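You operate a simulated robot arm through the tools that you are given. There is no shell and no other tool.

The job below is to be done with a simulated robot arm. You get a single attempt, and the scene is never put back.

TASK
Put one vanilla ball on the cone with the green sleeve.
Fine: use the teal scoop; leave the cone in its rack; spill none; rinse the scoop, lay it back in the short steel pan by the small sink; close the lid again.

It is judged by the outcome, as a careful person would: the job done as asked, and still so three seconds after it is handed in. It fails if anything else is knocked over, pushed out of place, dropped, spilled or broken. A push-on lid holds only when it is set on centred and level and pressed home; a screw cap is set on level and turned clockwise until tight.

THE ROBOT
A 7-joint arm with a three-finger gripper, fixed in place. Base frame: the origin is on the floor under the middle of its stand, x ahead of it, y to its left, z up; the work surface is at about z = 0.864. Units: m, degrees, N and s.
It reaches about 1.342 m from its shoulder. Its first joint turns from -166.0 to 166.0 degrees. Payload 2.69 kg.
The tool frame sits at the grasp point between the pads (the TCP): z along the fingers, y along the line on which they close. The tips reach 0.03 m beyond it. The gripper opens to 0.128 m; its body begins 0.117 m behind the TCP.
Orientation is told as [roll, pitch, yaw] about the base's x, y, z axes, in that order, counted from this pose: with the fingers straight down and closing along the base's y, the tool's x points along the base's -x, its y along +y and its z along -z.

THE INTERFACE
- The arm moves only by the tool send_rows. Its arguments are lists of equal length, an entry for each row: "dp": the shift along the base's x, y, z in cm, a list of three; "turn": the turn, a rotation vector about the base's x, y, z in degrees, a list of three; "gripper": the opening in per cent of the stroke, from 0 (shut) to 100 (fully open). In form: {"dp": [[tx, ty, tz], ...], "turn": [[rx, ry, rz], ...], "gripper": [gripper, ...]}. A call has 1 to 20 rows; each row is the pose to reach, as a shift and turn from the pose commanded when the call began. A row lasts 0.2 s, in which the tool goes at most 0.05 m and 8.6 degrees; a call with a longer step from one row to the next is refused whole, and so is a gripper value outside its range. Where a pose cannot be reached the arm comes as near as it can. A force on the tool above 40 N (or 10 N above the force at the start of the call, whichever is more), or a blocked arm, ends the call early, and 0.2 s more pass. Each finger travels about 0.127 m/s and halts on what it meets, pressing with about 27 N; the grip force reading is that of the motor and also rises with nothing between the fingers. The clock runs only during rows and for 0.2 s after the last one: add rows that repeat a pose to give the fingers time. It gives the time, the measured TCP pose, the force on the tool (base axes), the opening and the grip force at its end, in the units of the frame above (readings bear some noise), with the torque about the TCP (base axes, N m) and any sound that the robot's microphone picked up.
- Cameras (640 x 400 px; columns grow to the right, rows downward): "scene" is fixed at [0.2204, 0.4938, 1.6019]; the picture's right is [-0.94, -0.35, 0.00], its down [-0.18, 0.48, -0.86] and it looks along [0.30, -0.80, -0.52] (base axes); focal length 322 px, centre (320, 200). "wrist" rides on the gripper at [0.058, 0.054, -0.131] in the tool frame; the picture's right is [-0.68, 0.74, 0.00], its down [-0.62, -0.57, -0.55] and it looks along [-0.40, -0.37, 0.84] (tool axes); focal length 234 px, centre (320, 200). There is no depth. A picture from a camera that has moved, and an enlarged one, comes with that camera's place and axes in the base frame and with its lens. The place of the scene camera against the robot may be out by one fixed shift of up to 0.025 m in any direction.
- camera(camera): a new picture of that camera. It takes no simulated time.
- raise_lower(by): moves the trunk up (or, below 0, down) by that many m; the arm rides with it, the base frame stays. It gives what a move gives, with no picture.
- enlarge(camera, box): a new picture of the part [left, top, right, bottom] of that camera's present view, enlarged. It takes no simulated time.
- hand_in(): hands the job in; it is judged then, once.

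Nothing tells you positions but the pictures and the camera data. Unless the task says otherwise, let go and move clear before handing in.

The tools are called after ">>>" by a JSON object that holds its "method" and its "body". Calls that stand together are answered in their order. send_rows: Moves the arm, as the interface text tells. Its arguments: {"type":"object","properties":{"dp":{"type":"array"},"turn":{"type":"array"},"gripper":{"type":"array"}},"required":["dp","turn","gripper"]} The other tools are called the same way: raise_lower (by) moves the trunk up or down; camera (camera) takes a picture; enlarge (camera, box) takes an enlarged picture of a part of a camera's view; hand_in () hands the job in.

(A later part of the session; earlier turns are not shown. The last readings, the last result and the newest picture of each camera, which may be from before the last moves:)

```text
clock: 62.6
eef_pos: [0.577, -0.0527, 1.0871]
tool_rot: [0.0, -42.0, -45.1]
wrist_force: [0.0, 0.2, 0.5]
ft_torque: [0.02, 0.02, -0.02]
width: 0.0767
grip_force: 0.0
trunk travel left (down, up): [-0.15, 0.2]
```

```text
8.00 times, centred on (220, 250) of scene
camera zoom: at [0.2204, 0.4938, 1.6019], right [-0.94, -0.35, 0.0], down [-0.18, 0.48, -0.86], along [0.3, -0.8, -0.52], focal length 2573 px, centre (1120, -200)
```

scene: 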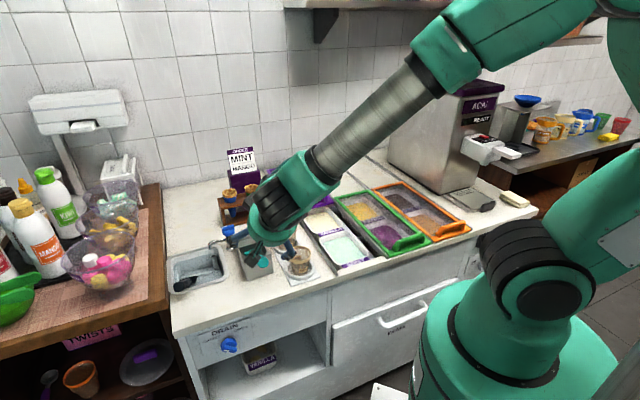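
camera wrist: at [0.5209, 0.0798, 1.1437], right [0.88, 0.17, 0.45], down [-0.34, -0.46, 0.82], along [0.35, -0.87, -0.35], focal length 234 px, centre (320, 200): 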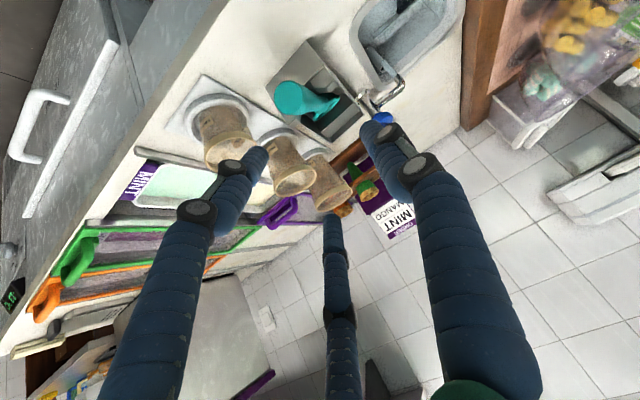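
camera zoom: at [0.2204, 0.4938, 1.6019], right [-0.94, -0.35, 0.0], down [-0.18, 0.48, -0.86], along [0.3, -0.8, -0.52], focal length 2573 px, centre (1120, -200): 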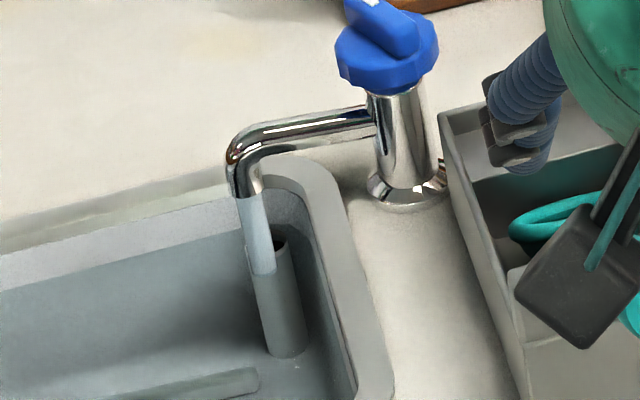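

The water level looks steady. Now I'll slide the fingers down around the handle again and take hold.

>>> {"method": "send_rows", "body": {"dp": [[0, 0.1, -3], [0, 0.2, -6], [1, -0.6, -7.5], [2, -1.6, -9], [3, -2.6, -10.5], [4, -3.6, -12.2], [4.8, -4.4, -13.4]], "turn": [[0, 0, 0], [0, 0, 0], [0, 0, 0], [0, 0, 0], [0, 0, 0], [0, 0, 0], [0, 0, 0]], "gripper": [60, 60, 60, 60, 60, 60, 60]}}

>>> {"method": "enlarge", "body": {"camera": "wrist", "box": [230, 90, 430, 260]}}

>>> {"method": "enlarge", "body": {"camera": "scene", "box": [220, 210, 330, 290]}}

```text
clock: 64.2
eef_pos: [0.6231, -0.0968, 0.9517]
tool_rot: [-0.1, -42.1, -45.0]
wrist_force: [0.3, 0.5, -0.2]
ft_torque: [-0.06, -0.03, 0.02]
width: 0.0767
grip_force: 0.2
trunk travel left (down, up): [-0.15, 0.2]
```

```text
2.35 times, centred on (330, 175) of wrist
camera zoom: at [0.5684, 0.0356, 1.0093], right [0.88, 0.16, 0.45], down [-0.34, -0.46, 0.82], along [0.34, -0.87, -0.35], focal length 551 px, centre (296, 259)
```

zoom: 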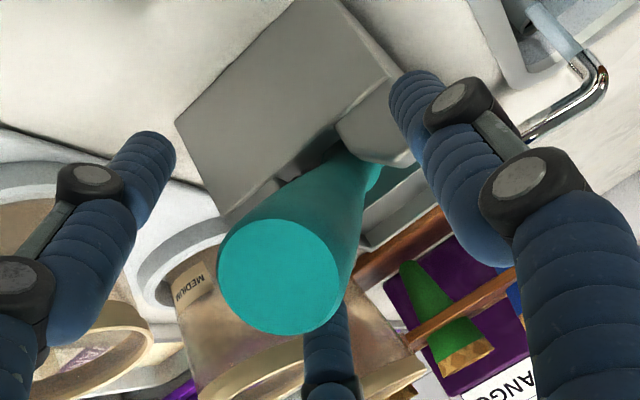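

```text
5.00 times, centred on (275, 250) of scene
camera zoom: at [0.2204, 0.4938, 1.6019], right [-0.94, -0.35, 0.0], down [-0.18, 0.48, -0.86], along [0.3, -0.8, -0.52], focal length 1608 px, centre (545, -50)
```

zoom: 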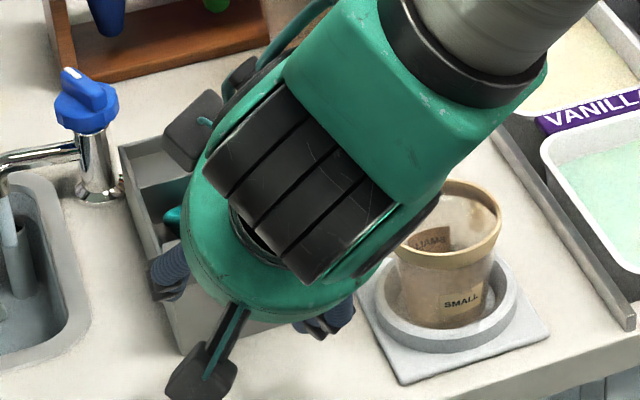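

The handle lies between the thumb and the two fingers, and nothing else touches. I'll close on it gradually.

>>> {"method": "send_rows", "body": {"dp": [[0, 0, 0], [0, 0, 0], [0, 0, 0], [0, 0, 0], [0, 0, 0], [0, 0, 0], [0, 0, 0]], "turn": [[0, 0, 0], [0, 0, 0], [0, 0, 0], [0, 0, 0], [0, 0, 0], [0, 0, 0], [0, 0, 0]], "gripper": [50, 40, 32, 26, 20, 12, 5]}}

>>> {"method": "enlarge", "body": {"camera": "wrist", "box": [230, 90, 430, 260]}}

>>> {"method": "enlarge", "body": {"camera": "scene", "box": [220, 210, 330, 290]}}

```text
clock: 65.8
eef_pos: [0.6237, -0.0979, 0.9522]
tool_rot: [0.1, -42.1, -45.2]
wrist_force: [-2.8, -21.6, 17.9]
ft_torque: [-1.27, -0.52, -0.8]
width: 0.0341
grip_force: 27.3
trunk travel left (down, up): [-0.15, 0.2]
```

```text
2.35 times, centred on (330, 175) of wrist
camera zoom: at [0.5683, 0.0346, 1.0109], right [0.88, 0.16, 0.45], down [-0.34, -0.46, 0.82], along [0.34, -0.87, -0.35], focal length 551 px, centre (296, 259)
```

zoom: 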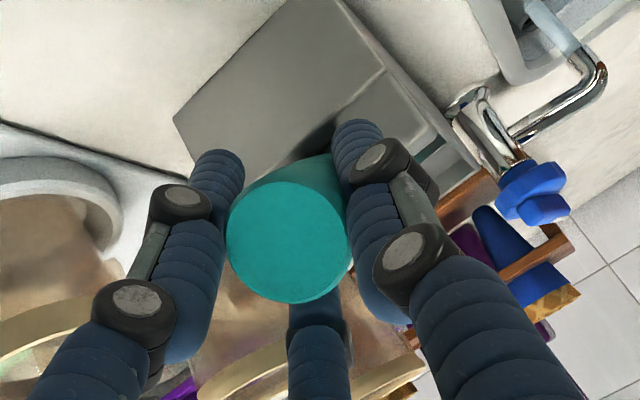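

```text
5.00 times, centred on (275, 250) of scene
camera zoom: at [0.2204, 0.4938, 1.6019], right [-0.94, -0.35, 0.0], down [-0.18, 0.48, -0.86], along [0.3, -0.8, -0.52], focal length 1608 px, centre (545, -50)
```

zoom: 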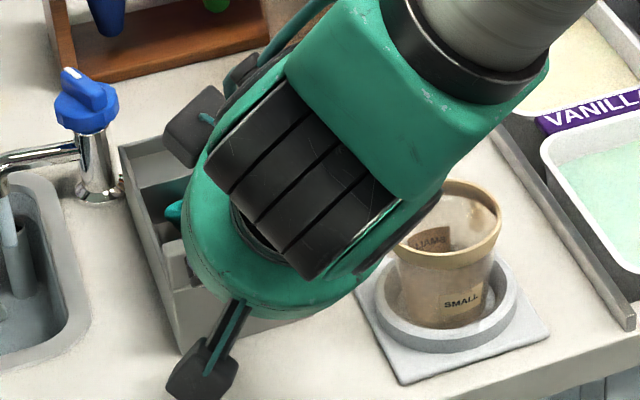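

The grip holds, though the handle is being pulled into line with the fingers and presses a little. I'll lift slowly a couple of centimetres and check how the scoop sits.

>>> {"method": "send_rows", "body": {"dp": [[0, 0, 0.5], [0, 0, 1], [0, 0, 1.5], [0, 0, 2], [0, 0, 2.5], [0, 0, 3]], "turn": [[0, 0, 0], [0, 0, 0], [0, 0, 0], [0, 0, 0], [0, 0, 0], [0, 0, 0]], "gripper": [5, 5, 5, 2, 2, 2]}}

>>> {"method": "enlarge", "body": {"camera": "wrist", "box": [230, 90, 430, 260]}}

>>> {"method": "enlarge", "body": {"camera": "scene", "box": [220, 210, 330, 290]}}

```text
clock: 67.2
eef_pos: [0.6223, -0.0959, 0.9817]
tool_rot: [0.1, -42.0, -45.0]
wrist_force: [-0.4, -0.1, -1.2]
ft_torque: [0.03, 0.03, 0.02]
width: 0.0331
grip_force: 27.0
trunk travel left (down, up): [-0.15, 0.2]
```

```text
2.35 times, centred on (330, 175) of wrist
camera zoom: at [0.5685, 0.0352, 1.0394], right [0.88, 0.16, 0.45], down [-0.34, -0.46, 0.82], along [0.34, -0.87, -0.35], focal length 551 px, centre (296, 259)
```

zoom: 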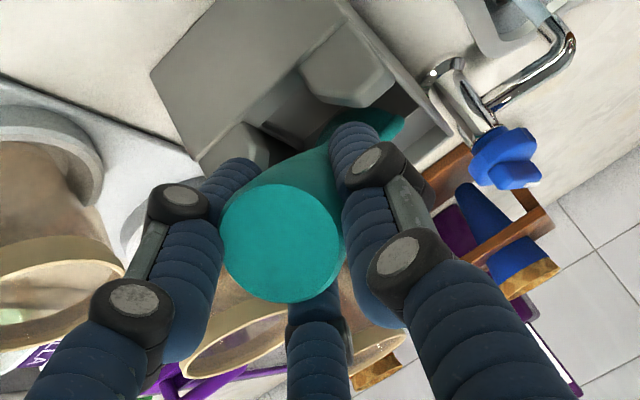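

```text
5.00 times, centred on (275, 250) of scene
camera zoom: at [0.2204, 0.4938, 1.6019], right [-0.94, -0.35, 0.0], down [-0.18, 0.48, -0.86], along [0.3, -0.8, -0.52], focal length 1608 px, centre (545, -50)
```

zoom: 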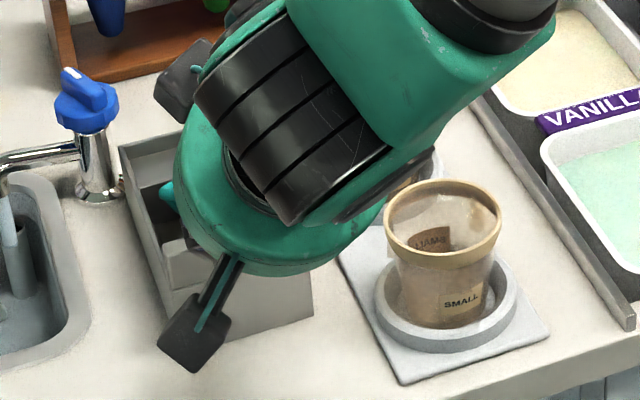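

The scoop lifts cleanly, with no residual force. I'll raise it well clear and look at how it sits in the hand.

>>> {"method": "send_rows", "body": {"dp": [[0, 0, 2], [0, 0, 4], [0, 0, 6], [0, 0, 8], [0, 0, 10], [0, 0, 13], [0, 0, 16]], "turn": [[0, 0, 0], [0, 0, 0], [0, 0, 0], [0, 0, 0], [0, 0, 0], [0, 0, 0], [0, 0, 0]], "gripper": [0, 0, 0, 0, 0, 0, 0]}}

>>> {"method": "camera", "body": {"camera": "wrist"}}

>>> {"method": "enlarge", "body": {"camera": "wrist", "box": [230, 60, 430, 260]}}

>>> {"method": "enlarge", "body": {"camera": "scene", "box": [190, 130, 350, 290]}}

```text
clock: 68.8
eef_pos: [0.6223, -0.0964, 1.1409]
tool_rot: [0.0, -42.0, -45.0]
wrist_force: [0.2, -0.1, -0.8]
ft_torque: [0.05, 0.02, 0.0]
width: 0.0331
grip_force: 27.1
trunk travel left (down, up): [-0.15, 0.2]
```

```text
taken
camera wrist: at [0.5678, 0.0347, 1.1995], right [0.88, 0.16, 0.45], down [-0.34, -0.46, 0.82], along [0.34, -0.87, -0.35], focal length 234 px, centre (320, 200)
```

wrist: 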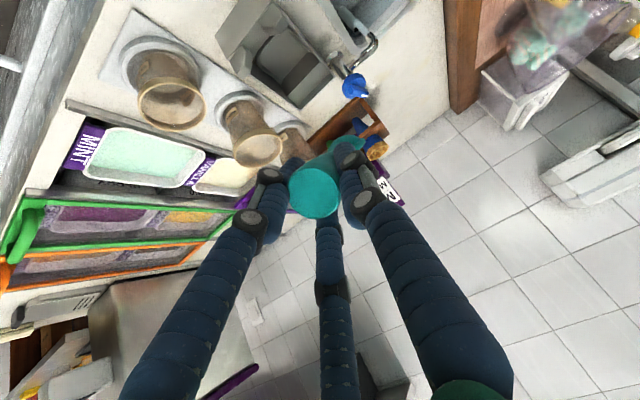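

```text
2.00 times, centred on (330, 160) of wrist
camera zoom: at [0.5678, 0.0347, 1.1995], right [0.88, 0.16, 0.45], down [-0.34, -0.46, 0.82], along [0.34, -0.87, -0.35], focal length 468 px, centre (300, 280)
```

zoom: 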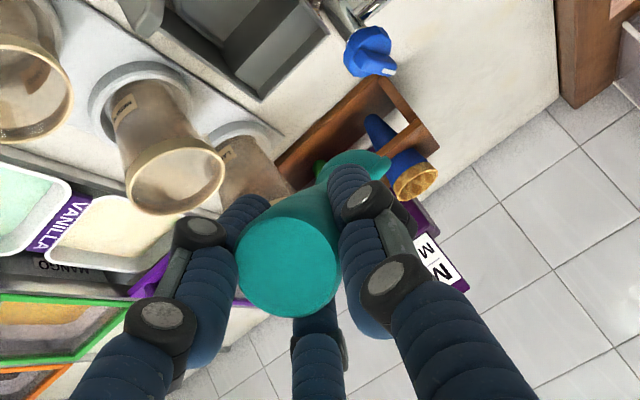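

```text
2.50 times, centred on (270, 210) of scene
camera zoom: at [0.2204, 0.4938, 1.6019], right [-0.94, -0.35, 0.0], down [-0.18, 0.48, -0.86], along [0.3, -0.8, -0.52], focal length 804 px, centre (445, 175)
```

zoom: 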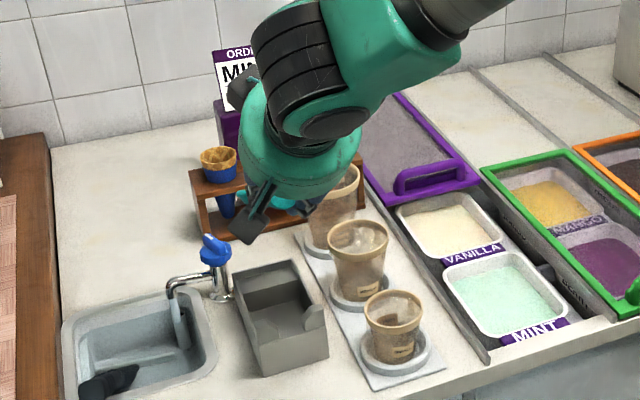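

The scoop is held firmly near its handle end and the pan is undisturbed. To see the bowl's facing precisely, I'll swing the hand so the fixed camera sees the scoop from the side.

>>> {"method": "send_rows", "body": {"dp": [[0, 1.5, 2], [0, 3, 4], [-0.5, 5, 6], [-0.8, 7, 6], [-1.2, 9, 6], [-1.5, 11, 6], [-1.8, 13, 6], [-2, 15, 6]], "turn": [[0, 0, 8.1], [0, 0, 16.2], [0, 0, 24.3], [0, 0, 32.5], [0, 0, 40.6], [0, 0, 48.7], [0, 0, 56.8], [0, 0, 65]], "gripper": [0, 0, 0, 0, 0, 0, 0, 0]}}

>>> {"method": "camera", "body": {"camera": "scene"}}

>>> {"method": "enlarge", "body": {"camera": "scene", "box": [100, 180, 260, 300]}}

```text
clock: 70.6
eef_pos: [0.6044, 0.0546, 1.2019]
tool_rot: [0.1, -41.9, 19.9]
wrist_force: [-0.6, -0.1, -0.6]
ft_torque: [-0.03, 0.08, -0.01]
width: 0.0326
grip_force: 26.2
trunk travel left (down, up): [-0.15, 0.2]
```

```text
taken
```

scene: 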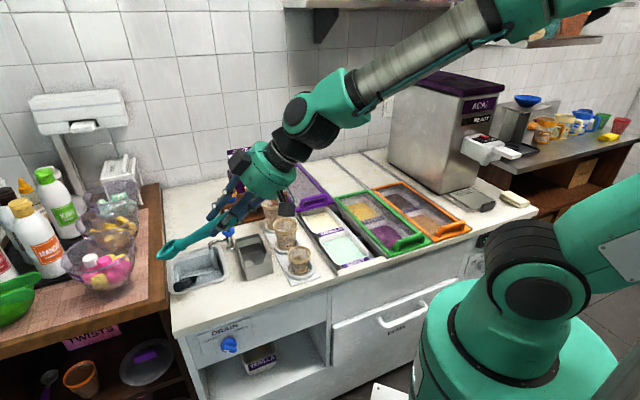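

```text
3.33 times, centred on (180, 240) of scene
camera zoom: at [0.2204, 0.4938, 1.6019], right [-0.94, -0.35, 0.0], down [-0.18, 0.48, -0.86], along [0.3, -0.8, -0.52], focal length 1072 px, centre (787, 67)
```

zoom: 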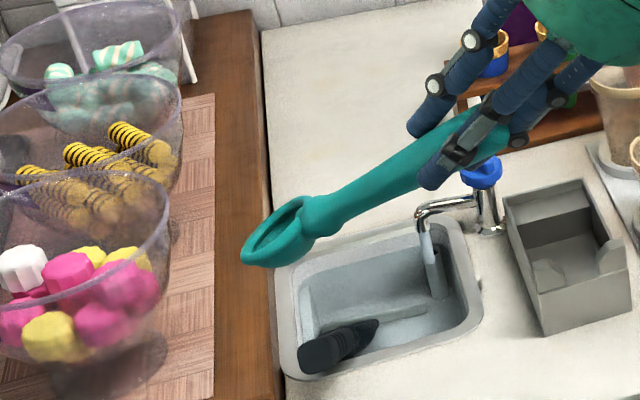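

The bowl faces up and forward, roughly perpendicular to the handle. I'll zoom in to measure it better.

>>> {"method": "enlarge", "body": {"camera": "scene", "box": [150, 215, 220, 265]}}

>>> {"method": "enlarge", "body": {"camera": "wrist", "box": [270, 100, 420, 220]}}

```text
8.00 times, centred on (185, 240) of scene
camera zoom: at [0.2204, 0.4938, 1.6019], right [-0.94, -0.35, 0.0], down [-0.18, 0.48, -0.86], along [0.3, -0.8, -0.52], focal length 2573 px, centre (1400, -120)
```

zoom: 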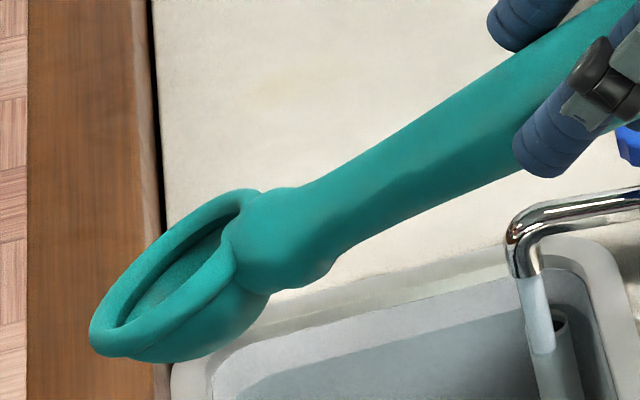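

```text
3.33 times, centred on (345, 160) of wrist
camera zoom: at [0.4612, 0.061, 1.2593], right [0.22, 0.86, 0.45], down [0.28, -0.5, 0.82], along [0.93, -0.06, -0.35], focal length 781 px, centre (237, 333)
```

zoom: 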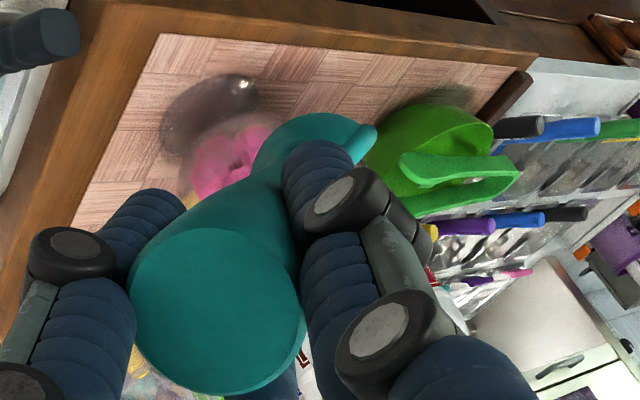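

The bowl opening is perpendicular to the handle, and the scoop is held about 17° off the finger axis. Now I'll carry it high over to the vanilla tub, facing the wall again.

>>> {"method": "send_rows", "body": {"dp": [[-0.5, -3, 2], [-1, -7, 4], [-2, -11, 5], [-3, -15.5, 5], [-4, -20, 5], [-5, -24.5, 5], [-6, -29, 5], [-7, -33.5, 5], [-8, -38, 5], [-9, -42.5, 5], [-9.3, -46.5, 5], [-9.3, -49.1, 3]], "turn": [[0, 0, -6], [0, 0, -12], [0, 0, -18], [0, 0, -24], [0, 0, -30], [0, 0, -36], [0, 0, -42], [0, 0, -48], [0, 0, -54], [0, 0, -60], [0, 0, -65], [0, 0, -65]], "gripper": [0, 0, 0, 0, 0, 0, 0, 0, 0, 0, 0, 0]}}

>>> {"method": "camera", "body": {"camera": "scene"}}

>>> {"method": "camera", "body": {"camera": "wrist"}}

```text
clock: 73.2
eef_pos: [0.5111, -0.4389, 1.2306]
tool_rot: [0.0, -42.0, -45.1]
wrist_force: [-0.3, -0.1, -0.2]
ft_torque: [0.03, 0.07, -0.02]
width: 0.0325
grip_force: 27.1
trunk travel left (down, up): [-0.15, 0.2]
```

```text
taken
```

scene: 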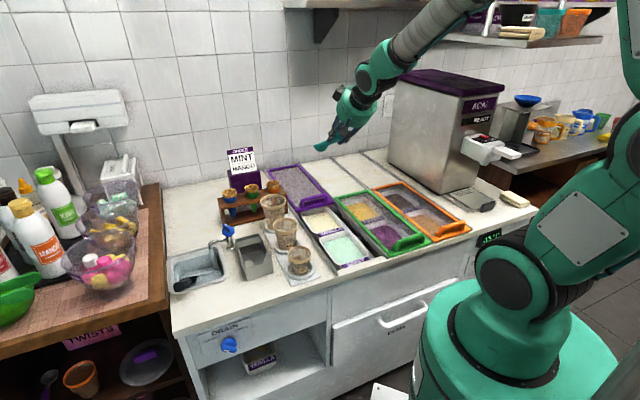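

```text
taken
camera wrist: at [0.4557, -0.3066, 1.2892], right [0.88, 0.16, 0.45], down [-0.34, -0.46, 0.82], along [0.34, -0.87, -0.35], focal length 234 px, centre (320, 200)
```

wrist: 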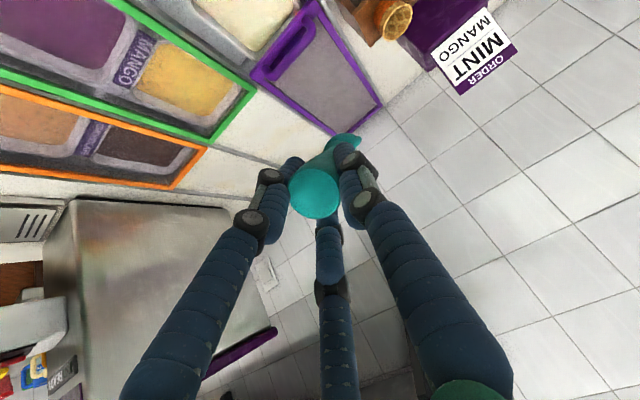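

Now I'll pitch the hand steeper so the bowl points down into the front of the vanilla tub, staying a few centimetres above it.

>>> {"method": "send_rows", "body": {"dp": [[0, 0.1, -2], [0, 0.2, -5], [0, 0.2, -9], [0, 0.2, -13], [0, 0.2, -16], [0, 0.2, -17]], "turn": [[4.5, 4.5, 0], [9.3, 9.3, 0], [14.2, 14.2, 0], [19, 19, 0], [23.8, 23.8, 0], [23.8, 23.8, 0]], "gripper": [0, 0, 0, 0, 0, 0]}}

>>> {"method": "camera", "body": {"camera": "scene"}}

>>> {"method": "enlarge", "body": {"camera": "scene", "box": [260, 170, 380, 270]}}

>>> {"method": "camera", "body": {"camera": "wrist"}}

```text
clock: 74.6
eef_pos: [0.5112, -0.437, 1.0604]
tool_rot: [-0.1, -8.2, -45.0]
wrist_force: [0.5, -0.4, -2.0]
ft_torque: [0.07, 0.1, 0.02]
width: 0.0323
grip_force: 26.8
trunk travel left (down, up): [-0.15, 0.2]
```

```text
taken
```

scene: 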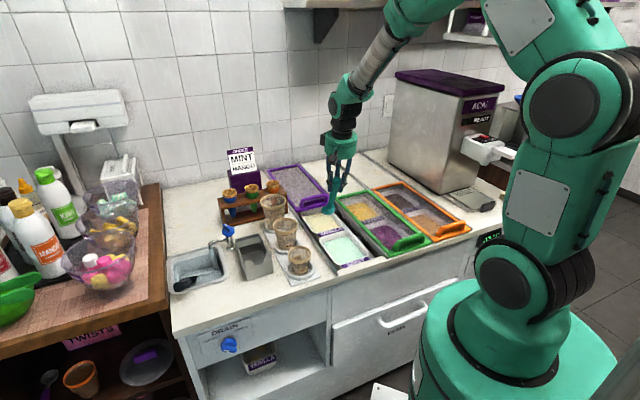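

```text
4.00 times, centred on (320, 220) of scene
camera zoom: at [0.2204, 0.4938, 1.6019], right [-0.94, -0.35, 0.0], down [-0.18, 0.48, -0.86], along [0.3, -0.8, -0.52], focal length 1286 px, centre (320, 120)
```

zoom: 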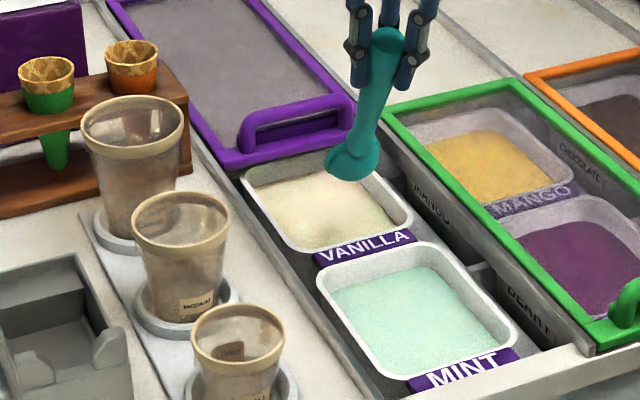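

```text
taken
camera wrist: at [0.4946, -0.3425, 1.1807], right [0.99, 0.05, 0.1], down [-0.02, -0.77, 0.63], along [0.1, -0.63, -0.77], focal length 234 px, centre (320, 200)
```

wrist: 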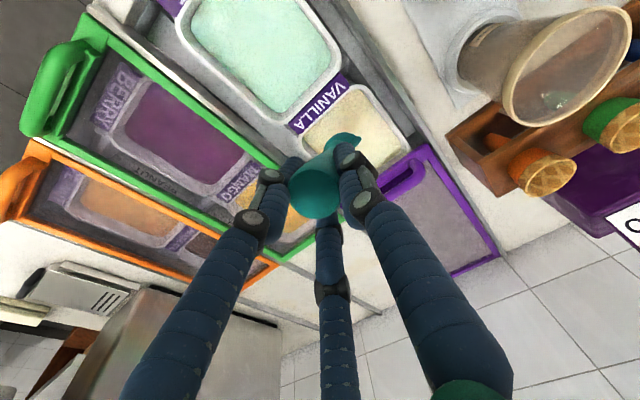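

The bowl hangs over the front of the vanilla tub with its opening toward the wall. I'll descend toward the surface and check.

>>> {"method": "send_rows", "body": {"dp": [[0, 0, -2], [0, 0, -4], [0, 0, -6], [0, 0, -7.5]], "turn": [[0, 0, 0], [0, 0, 0], [0, 0, 0], [0, 0, 0]], "gripper": [0, 0, 0, 0]}}

>>> {"method": "enlarge", "body": {"camera": "scene", "box": [290, 190, 380, 270]}}

>>> {"method": "enlarge", "body": {"camera": "wrist", "box": [240, 60, 440, 220]}}

```text
clock: 75.6
eef_pos: [0.5107, -0.4364, 0.9858]
tool_rot: [0.0, -8.4, -45.0]
wrist_force: [-0.9, -0.5, -1.7]
ft_torque: [0.01, 0.04, 0.0]
width: 0.0317
grip_force: 26.6
trunk travel left (down, up): [-0.15, 0.2]
```

```text
5.00 times, centred on (335, 230) of scene
camera zoom: at [0.2204, 0.4938, 1.6019], right [-0.94, -0.35, 0.0], down [-0.18, 0.48, -0.86], along [0.3, -0.8, -0.52], focal length 1608 px, centre (245, 50)
```

zoom: 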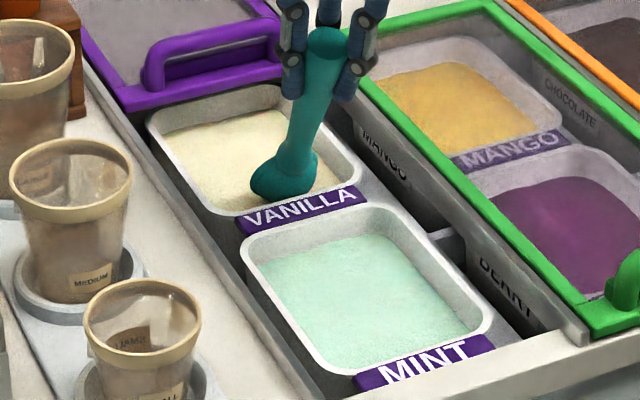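

```text
2.50 times, centred on (340, 140) of wrist
camera zoom: at [0.4943, -0.3423, 1.107], right [0.99, 0.05, 0.1], down [-0.03, -0.77, 0.63], along [0.1, -0.63, -0.77], focal length 585 px, centre (270, 350)
```

zoom: 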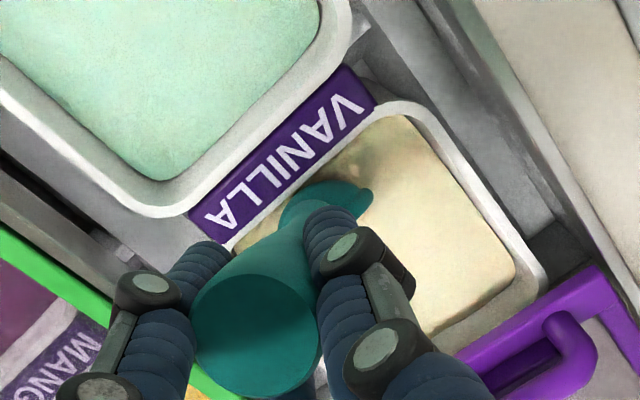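

The bowl is close above the front of the vanilla. I'll move 1 cm further in from the tub's front wall, then lower step by step into the ice cream, watching force.

>>> {"method": "send_rows", "body": {"dp": [[0.4, -0.4, 0], [0.8, -0.8, 0], [0.8, -0.8, -0.7], [0.8, -0.8, -1.4], [0.8, -0.8, -2.1], [0.8, -0.8, -2.8]], "turn": [[0, 0, 0], [0, 0, 0], [0, 0, 0], [0, 0, 0], [0, 0, 0], [0, 0, 0]], "gripper": [0, 0, 0, 0, 0, 0]}}

>>> {"method": "enlarge", "body": {"camera": "scene", "box": [300, 195, 360, 245]}}

>>> {"method": "enlarge", "body": {"camera": "wrist", "box": [260, 80, 420, 200]}}

```text
clock: 77.0
eef_pos: [0.519, -0.4435, 0.9596]
tool_rot: [-0.1, -8.5, -45.1]
wrist_force: [-3.4, 3.1, 12.7]
ft_torque: [-0.11, -0.1, 0.01]
width: 0.0321
grip_force: 26.7
trunk travel left (down, up): [-0.15, 0.2]
```

```text
8.00 times, centred on (330, 220) of scene
camera zoom: at [0.2204, 0.4938, 1.6019], right [-0.94, -0.35, 0.0], down [-0.18, 0.48, -0.86], along [0.3, -0.8, -0.52], focal length 2573 px, centre (240, 40)
```

zoom: 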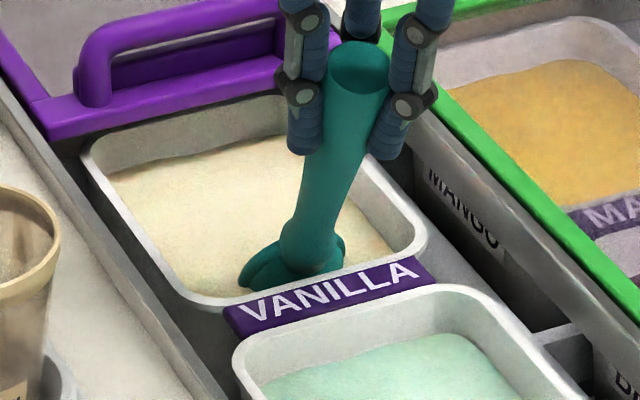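

```text
3.33 times, centred on (340, 140) of wrist
camera zoom: at [0.5025, -0.3506, 1.0805], right [0.99, 0.05, 0.1], down [-0.03, -0.77, 0.63], along [0.11, -0.63, -0.77], focal length 781 px, centre (253, 400)
```

zoom: 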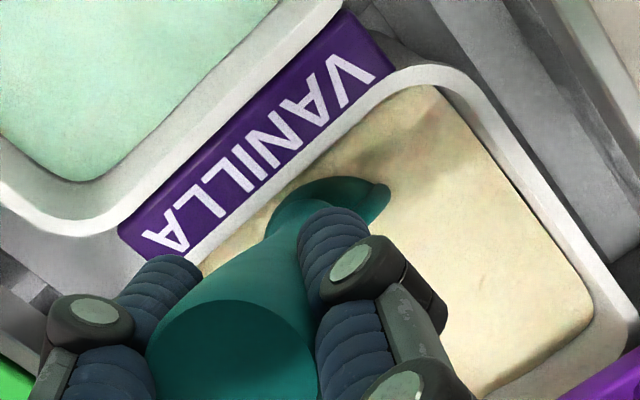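

The bowl is meeting the vanilla near the front of the tub with about 13 N of resistance. I'll begin the scooping arc: forward and slightly deeper, while starting to level the bowl.

>>> {"method": "send_rows", "body": {"dp": [[0.28, -0.28, -0.5], [0.47, -0.47, -1.1], [0.5, -0.5, -1.7], [0.4, -0.4, -2.2]], "turn": [[0, 0, 0], [-0.7, -0.7, 0], [-2.1, -2.1, 0], [-4.2, -4.2, 0]], "gripper": [0, 0, 0, 0]}}

>>> {"method": "enlarge", "body": {"camera": "scene", "box": [300, 195, 360, 245]}}

>>> {"method": "enlarge", "body": {"camera": "wrist", "box": [260, 80, 420, 200]}}

```text
clock: 78.0
eef_pos: [0.5225, -0.4474, 0.9379]
tool_rot: [-0.1, -14.4, -45.1]
wrist_force: [-3.8, 5.4, 20.6]
ft_torque: [-0.16, -0.3, 0.05]
width: 0.0323
grip_force: 27.0
trunk travel left (down, up): [-0.15, 0.2]
```

```text
8.00 times, centred on (330, 220) of scene
camera zoom: at [0.2204, 0.4938, 1.6019], right [-0.94, -0.35, 0.0], down [-0.18, 0.48, -0.86], along [0.3, -0.8, -0.52], focal length 2573 px, centre (240, 40)
```

zoom: 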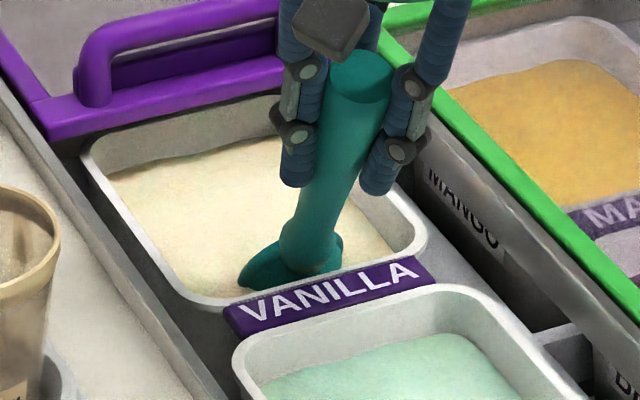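

```text
3.33 times, centred on (340, 140) of wrist
camera zoom: at [0.4975, -0.3453, 1.0492], right [0.98, 0.06, 0.17], down [-0.07, -0.72, 0.68], along [0.16, -0.69, -0.71], focal length 781 px, centre (253, 400)
```

zoom: 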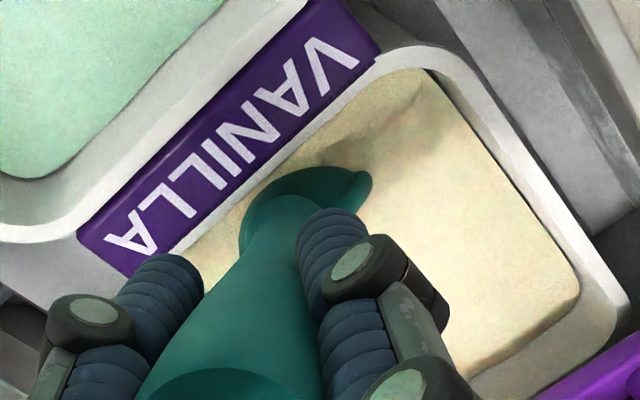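

The resistance has risen to about 21 N, and the scoop may have slid a little in the grip. I'll look closely before pushing on.

>>> {"method": "camera", "body": {"camera": "wrist"}}

>>> {"method": "enlarge", "body": {"camera": "wrist", "box": [250, 100, 410, 240]}}

>>> {"method": "enlarge", "body": {"camera": "scene", "box": [315, 215, 345, 240]}}

```text
taken
camera wrist: at [0.4975, -0.3453, 1.0492], right [0.98, 0.06, 0.17], down [-0.07, -0.72, 0.68], along [0.16, -0.69, -0.71], focal length 234 px, centre (320, 200)
```

wrist: 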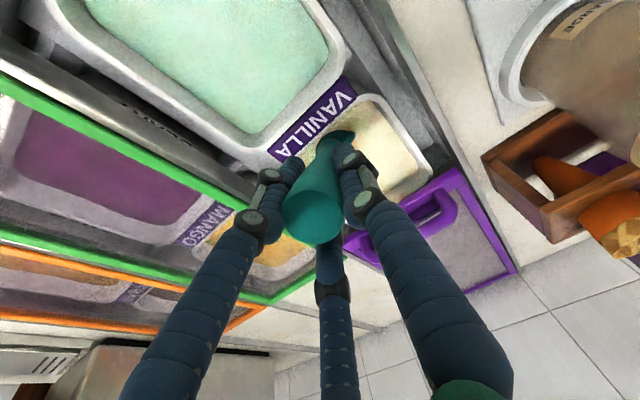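

```text
2.86 times, centred on (330, 170) of wrist
camera zoom: at [0.4975, -0.3453, 1.0492], right [0.98, 0.06, 0.17], down [-0.07, -0.72, 0.68], along [0.16, -0.69, -0.71], focal length 669 px, centre (291, 286)
```

zoom: 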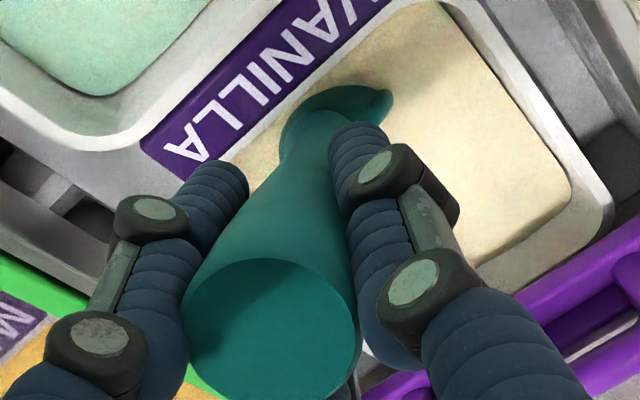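

```text
16.00 times, centred on (330, 228) of scene
camera zoom: at [0.2204, 0.4938, 1.6019], right [-0.94, -0.35, 0.0], down [-0.18, 0.48, -0.86], along [0.3, -0.8, -0.52], focal length 5146 px, centre (160, -240)
```

zoom: 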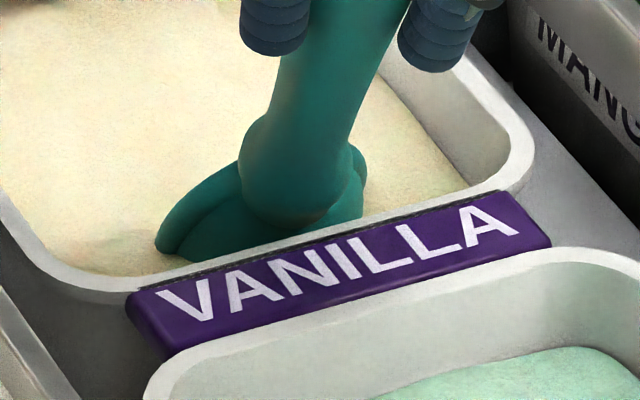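

The bowl is resting on a firm surface and the scoop slid about 2.5 cm up in my grip. I'll lift off a little to see what mark it left and how the scoop sits.

>>> {"method": "send_rows", "body": {"dp": [[0, 0, 1], [0, 0, 2.5], [0, 0, 4]], "turn": [[0, 0, 0], [0, 0, 0], [0, 0, 0]], "gripper": [0, 0, 0]}}

>>> {"method": "enlarge", "body": {"camera": "scene", "box": [300, 195, 360, 245]}}

>>> {"method": "enlarge", "body": {"camera": "wrist", "box": [260, 60, 420, 220]}}

```text
clock: 78.8
eef_pos: [0.5226, -0.4471, 0.9775]
tool_rot: [-0.1, -14.3, -45.0]
wrist_force: [-0.1, -0.4, -0.8]
ft_torque: [0.01, 0.03, 0.0]
width: 0.0318
grip_force: 26.8
trunk travel left (down, up): [-0.15, 0.2]
```

```text
8.00 times, centred on (330, 220) of scene
camera zoom: at [0.2204, 0.4938, 1.6019], right [-0.94, -0.35, 0.0], down [-0.18, 0.48, -0.86], along [0.3, -0.8, -0.52], focal length 2573 px, centre (240, 40)
```

zoom: 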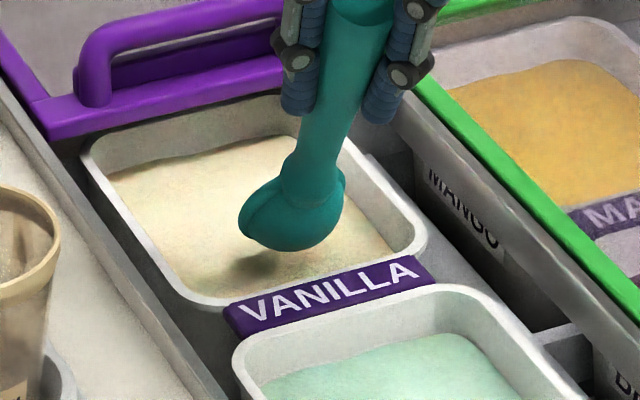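

```text
2.50 times, centred on (340, 140) of wrist
camera zoom: at [0.4977, -0.3456, 1.0888], right [0.98, 0.06, 0.17], down [-0.07, -0.73, 0.68], along [0.16, -0.69, -0.71], focal length 585 px, centre (270, 350)
```

zoom: 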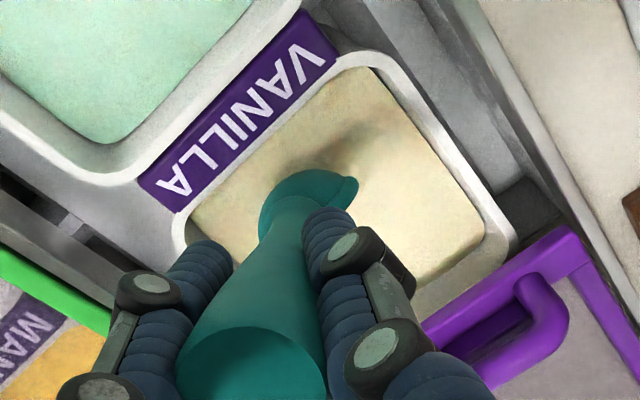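

No obvious dent is visible, so pressing the rounded back of the bowl was the wrong way. I'll tilt the handle just past vertical so the bowl's lower rim edge meets the ice cream first, starting near the front of the tub.

>>> {"method": "send_rows", "body": {"dp": [[0, 0, 1], [1, -1, 1.5], [2, -2, 1.5], [3.5, -3.5, 1.2], [5.3, -5.3, 0.8]], "turn": [[4, 4, 0], [9, 9, 0], [14, 14, 0], [18, 18, 0], [21.2, 21.2, 0]], "gripper": [0, 0, 0, 0, 0]}}

>>> {"method": "enlarge", "body": {"camera": "scene", "box": [280, 170, 380, 250]}}

>>> {"method": "camera", "body": {"camera": "wrist"}}

```text
clock: 80.0
eef_pos: [0.5753, -0.5015, 0.9849]
tool_rot: [-0.2, 15.8, -45.0]
wrist_force: [-0.4, 1.3, -1.4]
ft_torque: [-0.02, -0.02, -0.03]
width: 0.0317
grip_force: 27.0
trunk travel left (down, up): [-0.15, 0.2]
```

```text
5.00 times, centred on (330, 210) of scene
camera zoom: at [0.2204, 0.4938, 1.6019], right [-0.94, -0.35, 0.0], down [-0.18, 0.48, -0.86], along [0.3, -0.8, -0.52], focal length 1608 px, centre (270, 150)
```

zoom: 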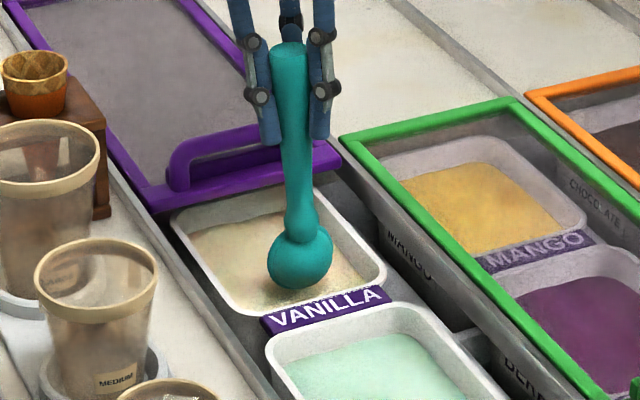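

```text
taken
camera wrist: at [0.5988, -0.4465, 1.1266], right [0.98, 0.06, -0.19], down [0.12, -0.92, 0.36], along [-0.15, -0.38, -0.91], focal length 234 px, centre (320, 200)
```

wrist: 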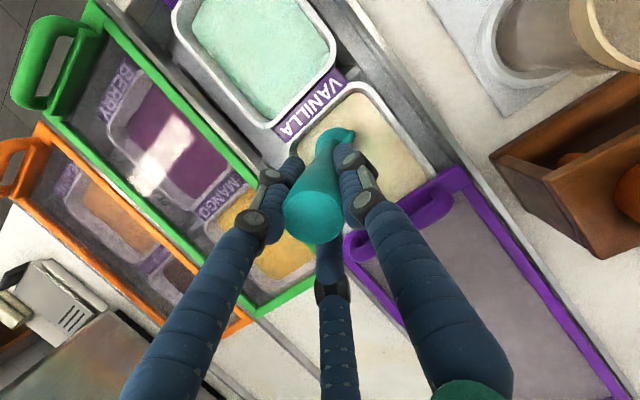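

The bowl now hangs edge-down near the front of the tub. I'll lower it carefully until the rim touches.

>>> {"method": "send_rows", "body": {"dp": [[0, 0, -0.8], [0, 0, -1.6], [0, 0, -2.4]], "turn": [[0, 0, 0], [0, 0, 0], [0, 0, 0]], "gripper": [0, 0, 0]}}

>>> {"method": "send_rows", "body": {"dp": [[0, 0, -0.3], [0, 0, -0.6]], "turn": [[0, 0, 0], [0, 0, 0]], "gripper": [0, 0]}}

>>> {"method": "enlarge", "body": {"camera": "scene", "box": [300, 195, 360, 245]}}

```text
clock: 80.8
eef_pos: [0.5758, -0.5, 0.9598]
tool_rot: [-0.1, 15.8, -45.0]
wrist_force: [-1.1, 0.1, 0.1]
ft_torque: [-0.05, -0.04, 0.01]
width: 0.0316
grip_force: 27.3
trunk travel left (down, up): [-0.15, 0.2]
```

```text
clock: 81.4
eef_pos: [0.5757, -0.5008, 0.9554]
tool_rot: [-0.2, 15.7, -45.1]
wrist_force: [1.1, -1.4, 0.7]
ft_torque: [-0.17, -0.18, -0.02]
width: 0.0318
grip_force: 26.3
trunk travel left (down, up): [-0.15, 0.2]
```

```text
8.00 times, centred on (330, 220) of scene
camera zoom: at [0.2204, 0.4938, 1.6019], right [-0.94, -0.35, 0.0], down [-0.18, 0.48, -0.86], along [0.3, -0.8, -0.52], focal length 2573 px, centre (240, 40)
```

zoom: 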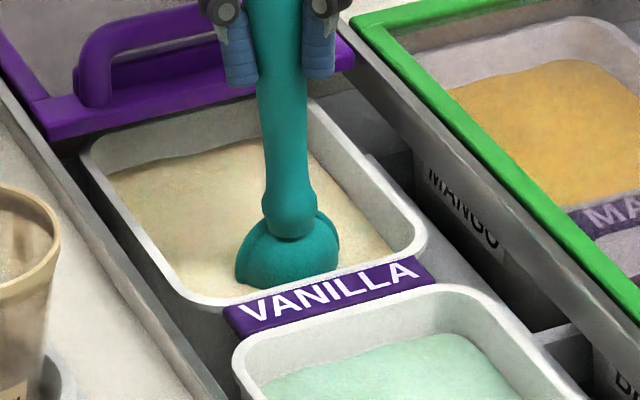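

The rim is about at the surface and the bowl's back is close to the front wall. I'll shift forward a little and press down gently in small steps.

>>> {"method": "send_rows", "body": {"dp": [[0.4, -0.4, 0], [0.7, -0.7, 0], [0.7, -0.7, -0.4], [0.7, -0.7, -0.8]], "turn": [[0, 0, 0], [0, 0, 0], [0, 0, 0], [0, 0, 0]], "gripper": [0, 0, 0, 0]}}

>>> {"method": "send_rows", "body": {"dp": [[0, 0, -0.3], [0, 0, -0.6]], "turn": [[0, 0, 0], [0, 0, 0]], "gripper": [0, 0]}}

>>> {"method": "enlarge", "body": {"camera": "scene", "box": [300, 195, 360, 245]}}

>>> {"method": "enlarge", "body": {"camera": "wrist", "box": [260, 80, 420, 220]}}

```text
clock: 82.4
eef_pos: [0.5836, -0.5083, 0.95]
tool_rot: [0.0, 15.4, -45.0]
wrist_force: [3.8, -1.4, 24.5]
ft_torque: [0.14, -0.1, -0.05]
width: 0.0296
grip_force: 26.4
trunk travel left (down, up): [-0.15, 0.2]
```

```text
clock: 83.0
eef_pos: [0.5824, -0.507, 0.9409]
tool_rot: [-0.2, 15.6, -45.0]
wrist_force: [3.7, -6.1, 21.4]
ft_torque: [-0.64, -0.17, 0.01]
width: 0.0278
grip_force: 26.8
trunk travel left (down, up): [-0.15, 0.2]
```

```text
8.00 times, centred on (330, 220) of scene
camera zoom: at [0.2204, 0.4938, 1.6019], right [-0.94, -0.35, 0.0], down [-0.18, 0.48, -0.86], along [0.3, -0.8, -0.52], focal length 2573 px, centre (240, 40)
```

zoom: 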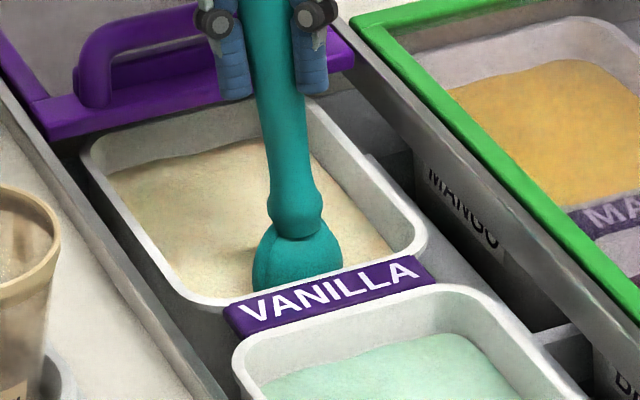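

```text
2.86 times, centred on (340, 150) of wrist
camera zoom: at [0.6059, -0.4537, 1.0827], right [0.98, 0.06, -0.18], down [0.12, -0.92, 0.36], along [-0.15, -0.38, -0.91], focal length 669 px, centre (263, 343)
```

zoom: 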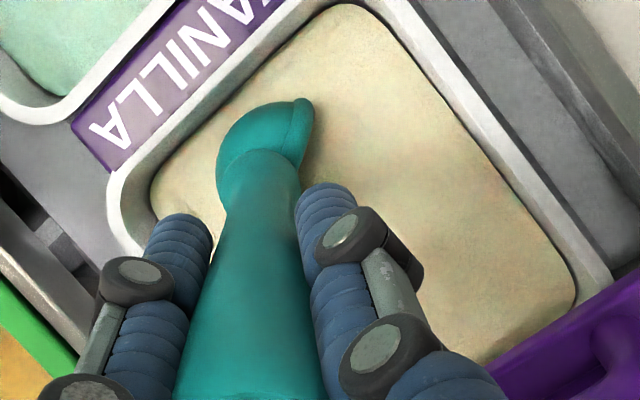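

The surface supports the rim firmly at about z 0.795. I'll lighten the downward pressure and drag the edge forward across the ice cream to see whether it curls up.

>>> {"method": "send_rows", "body": {"dp": [[0, 0, 0.5], [0.4, -0.4, 0.6], [0.9, -0.9, 0.6], [1.4, -1.4, 0.6], [1.9, -1.9, 0.6]], "turn": [[0, 0, 0], [0, 0, 0], [0, 0, 0], [0, 0, 0], [0, 0, 0]], "gripper": [0, 0, 0, 0, 0]}}

>>> {"method": "enlarge", "body": {"camera": "scene", "box": [300, 195, 360, 245]}}

>>> {"method": "enlarge", "body": {"camera": "wrist", "box": [260, 80, 420, 220]}}

```text
clock: 84.2
eef_pos: [0.6018, -0.5261, 0.9454]
tool_rot: [-0.1, 15.6, -45.0]
wrist_force: [-1.4, 1.7, -0.7]
ft_torque: [0.27, 0.21, 0.02]
width: 0.0273
grip_force: 26.9
trunk travel left (down, up): [-0.15, 0.2]
```

```text
8.00 times, centred on (330, 220) of scene
camera zoom: at [0.2204, 0.4938, 1.6019], right [-0.94, -0.35, 0.0], down [-0.18, 0.48, -0.86], along [0.3, -0.8, -0.52], focal length 2573 px, centre (240, 40)
```

zoom: 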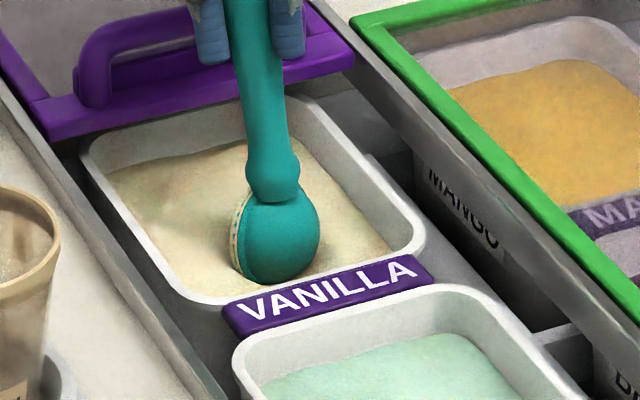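

```text
2.86 times, centred on (340, 150) of wrist
camera zoom: at [0.6246, -0.4725, 1.0881], right [0.98, 0.06, -0.18], down [0.12, -0.92, 0.36], along [-0.15, -0.38, -0.91], focal length 669 px, centre (263, 343)
```

zoom: 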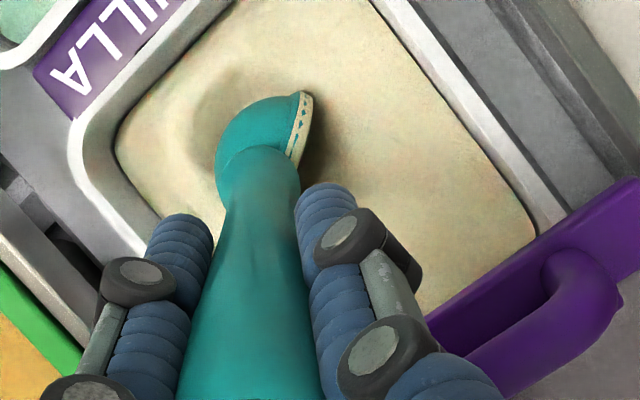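

It works: dragging edge-first fills the bowl, and vanilla now shows at its rim. I'll continue the stroke forward a little further with light contact.

>>> {"method": "send_rows", "body": {"dp": [[0.3, -0.3, -0.3], [0.7, -0.7, -0.4], [1.1, -1.1, -0.4], [1.5, -1.5, -0.4]], "turn": [[0, 0, 0], [0, 0, 0], [0, 0, 0], [0, 0, 0]], "gripper": [0, 0, 0, 0]}}

>>> {"method": "enlarge", "body": {"camera": "scene", "box": [300, 195, 360, 245]}}

>>> {"method": "enlarge", "body": {"camera": "wrist", "box": [260, 80, 420, 220]}}

```text
clock: 85.2
eef_pos: [0.6157, -0.5429, 0.9437]
tool_rot: [-0.2, 15.7, -45.1]
wrist_force: [-2.2, 2.3, 0.1]
ft_torque: [0.36, 0.37, -0.02]
width: 0.0271
grip_force: 27.0
trunk travel left (down, up): [-0.15, 0.2]
```

```text
8.00 times, centred on (330, 220) of scene
camera zoom: at [0.2204, 0.4938, 1.6019], right [-0.94, -0.35, 0.0], down [-0.18, 0.48, -0.86], along [0.3, -0.8, -0.52], focal length 2573 px, centre (240, 40)
```

zoom: 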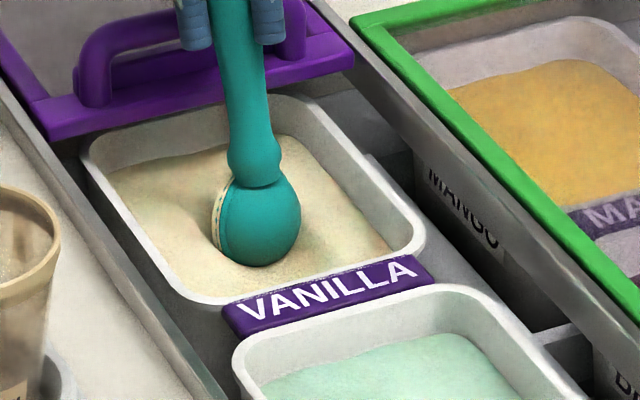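

```text
2.86 times, centred on (340, 150) of wrist
camera zoom: at [0.64, -0.4876, 1.0841], right [0.98, 0.06, -0.18], down [0.12, -0.92, 0.36], along [-0.15, -0.38, -0.91], focal length 669 px, centre (263, 343)
```

zoom: 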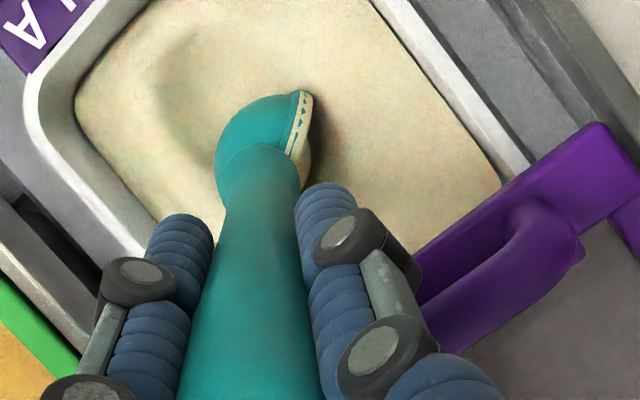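

The stroke has carved a groove and the bowl holds a partial portion. I'll tip the opening upward, lift it slightly and check how full it is.

>>> {"method": "send_rows", "body": {"dp": [[-0.9, 0.9, 0], [-1.9, 1.9, 0.1], [-2.8, 2.8, 0.3], [-2.8, 2.8, 1.5], [-2.8, 2.8, 3.5]], "turn": [[-4.7, -4.7, 0], [-9.4, -9.4, 0], [-14.1, -14.1, 0], [-17, -17, 0], [-21, -21, 0]], "gripper": [0, 0, 0, 0, 0]}}

>>> {"method": "enlarge", "body": {"camera": "scene", "box": [300, 185, 360, 235]}}

>>> {"method": "enlarge", "body": {"camera": "wrist", "box": [250, 60, 430, 240]}}

```text
clock: 86.4
eef_pos: [0.5889, -0.5133, 0.9779]
tool_rot: [-0.1, -14.0, -45.0]
wrist_force: [1.9, -0.7, -2.6]
ft_torque: [-0.01, 0.04, -0.01]
width: 0.0268
grip_force: 26.9
trunk travel left (down, up): [-0.15, 0.2]
```

```text
8.00 times, centred on (330, 210) of scene
camera zoom: at [0.2204, 0.4938, 1.6019], right [-0.94, -0.35, 0.0], down [-0.18, 0.48, -0.86], along [0.3, -0.8, -0.52], focal length 2573 px, centre (240, 120)
```

zoom: 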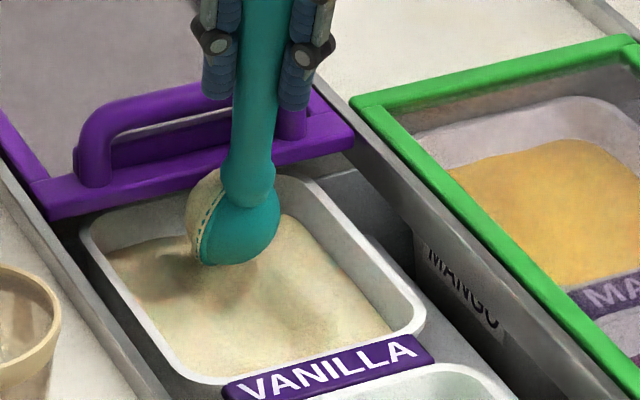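

```text
2.22 times, centred on (340, 150) of wrist
camera zoom: at [0.5641, -0.4117, 1.0894], right [0.99, 0.06, 0.16], down [-0.07, -0.73, 0.68], along [0.16, -0.68, -0.71], focal length 520 px, centre (276, 311)
```

zoom: 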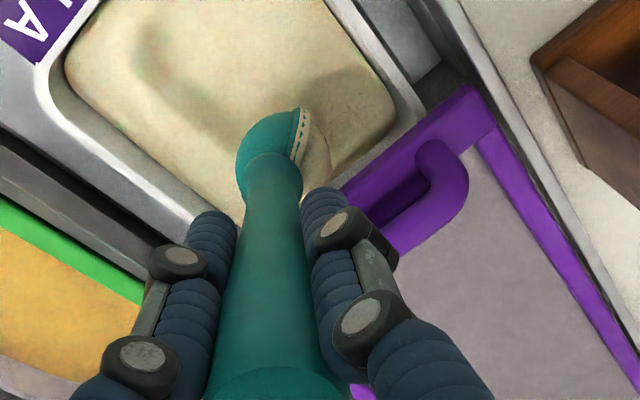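

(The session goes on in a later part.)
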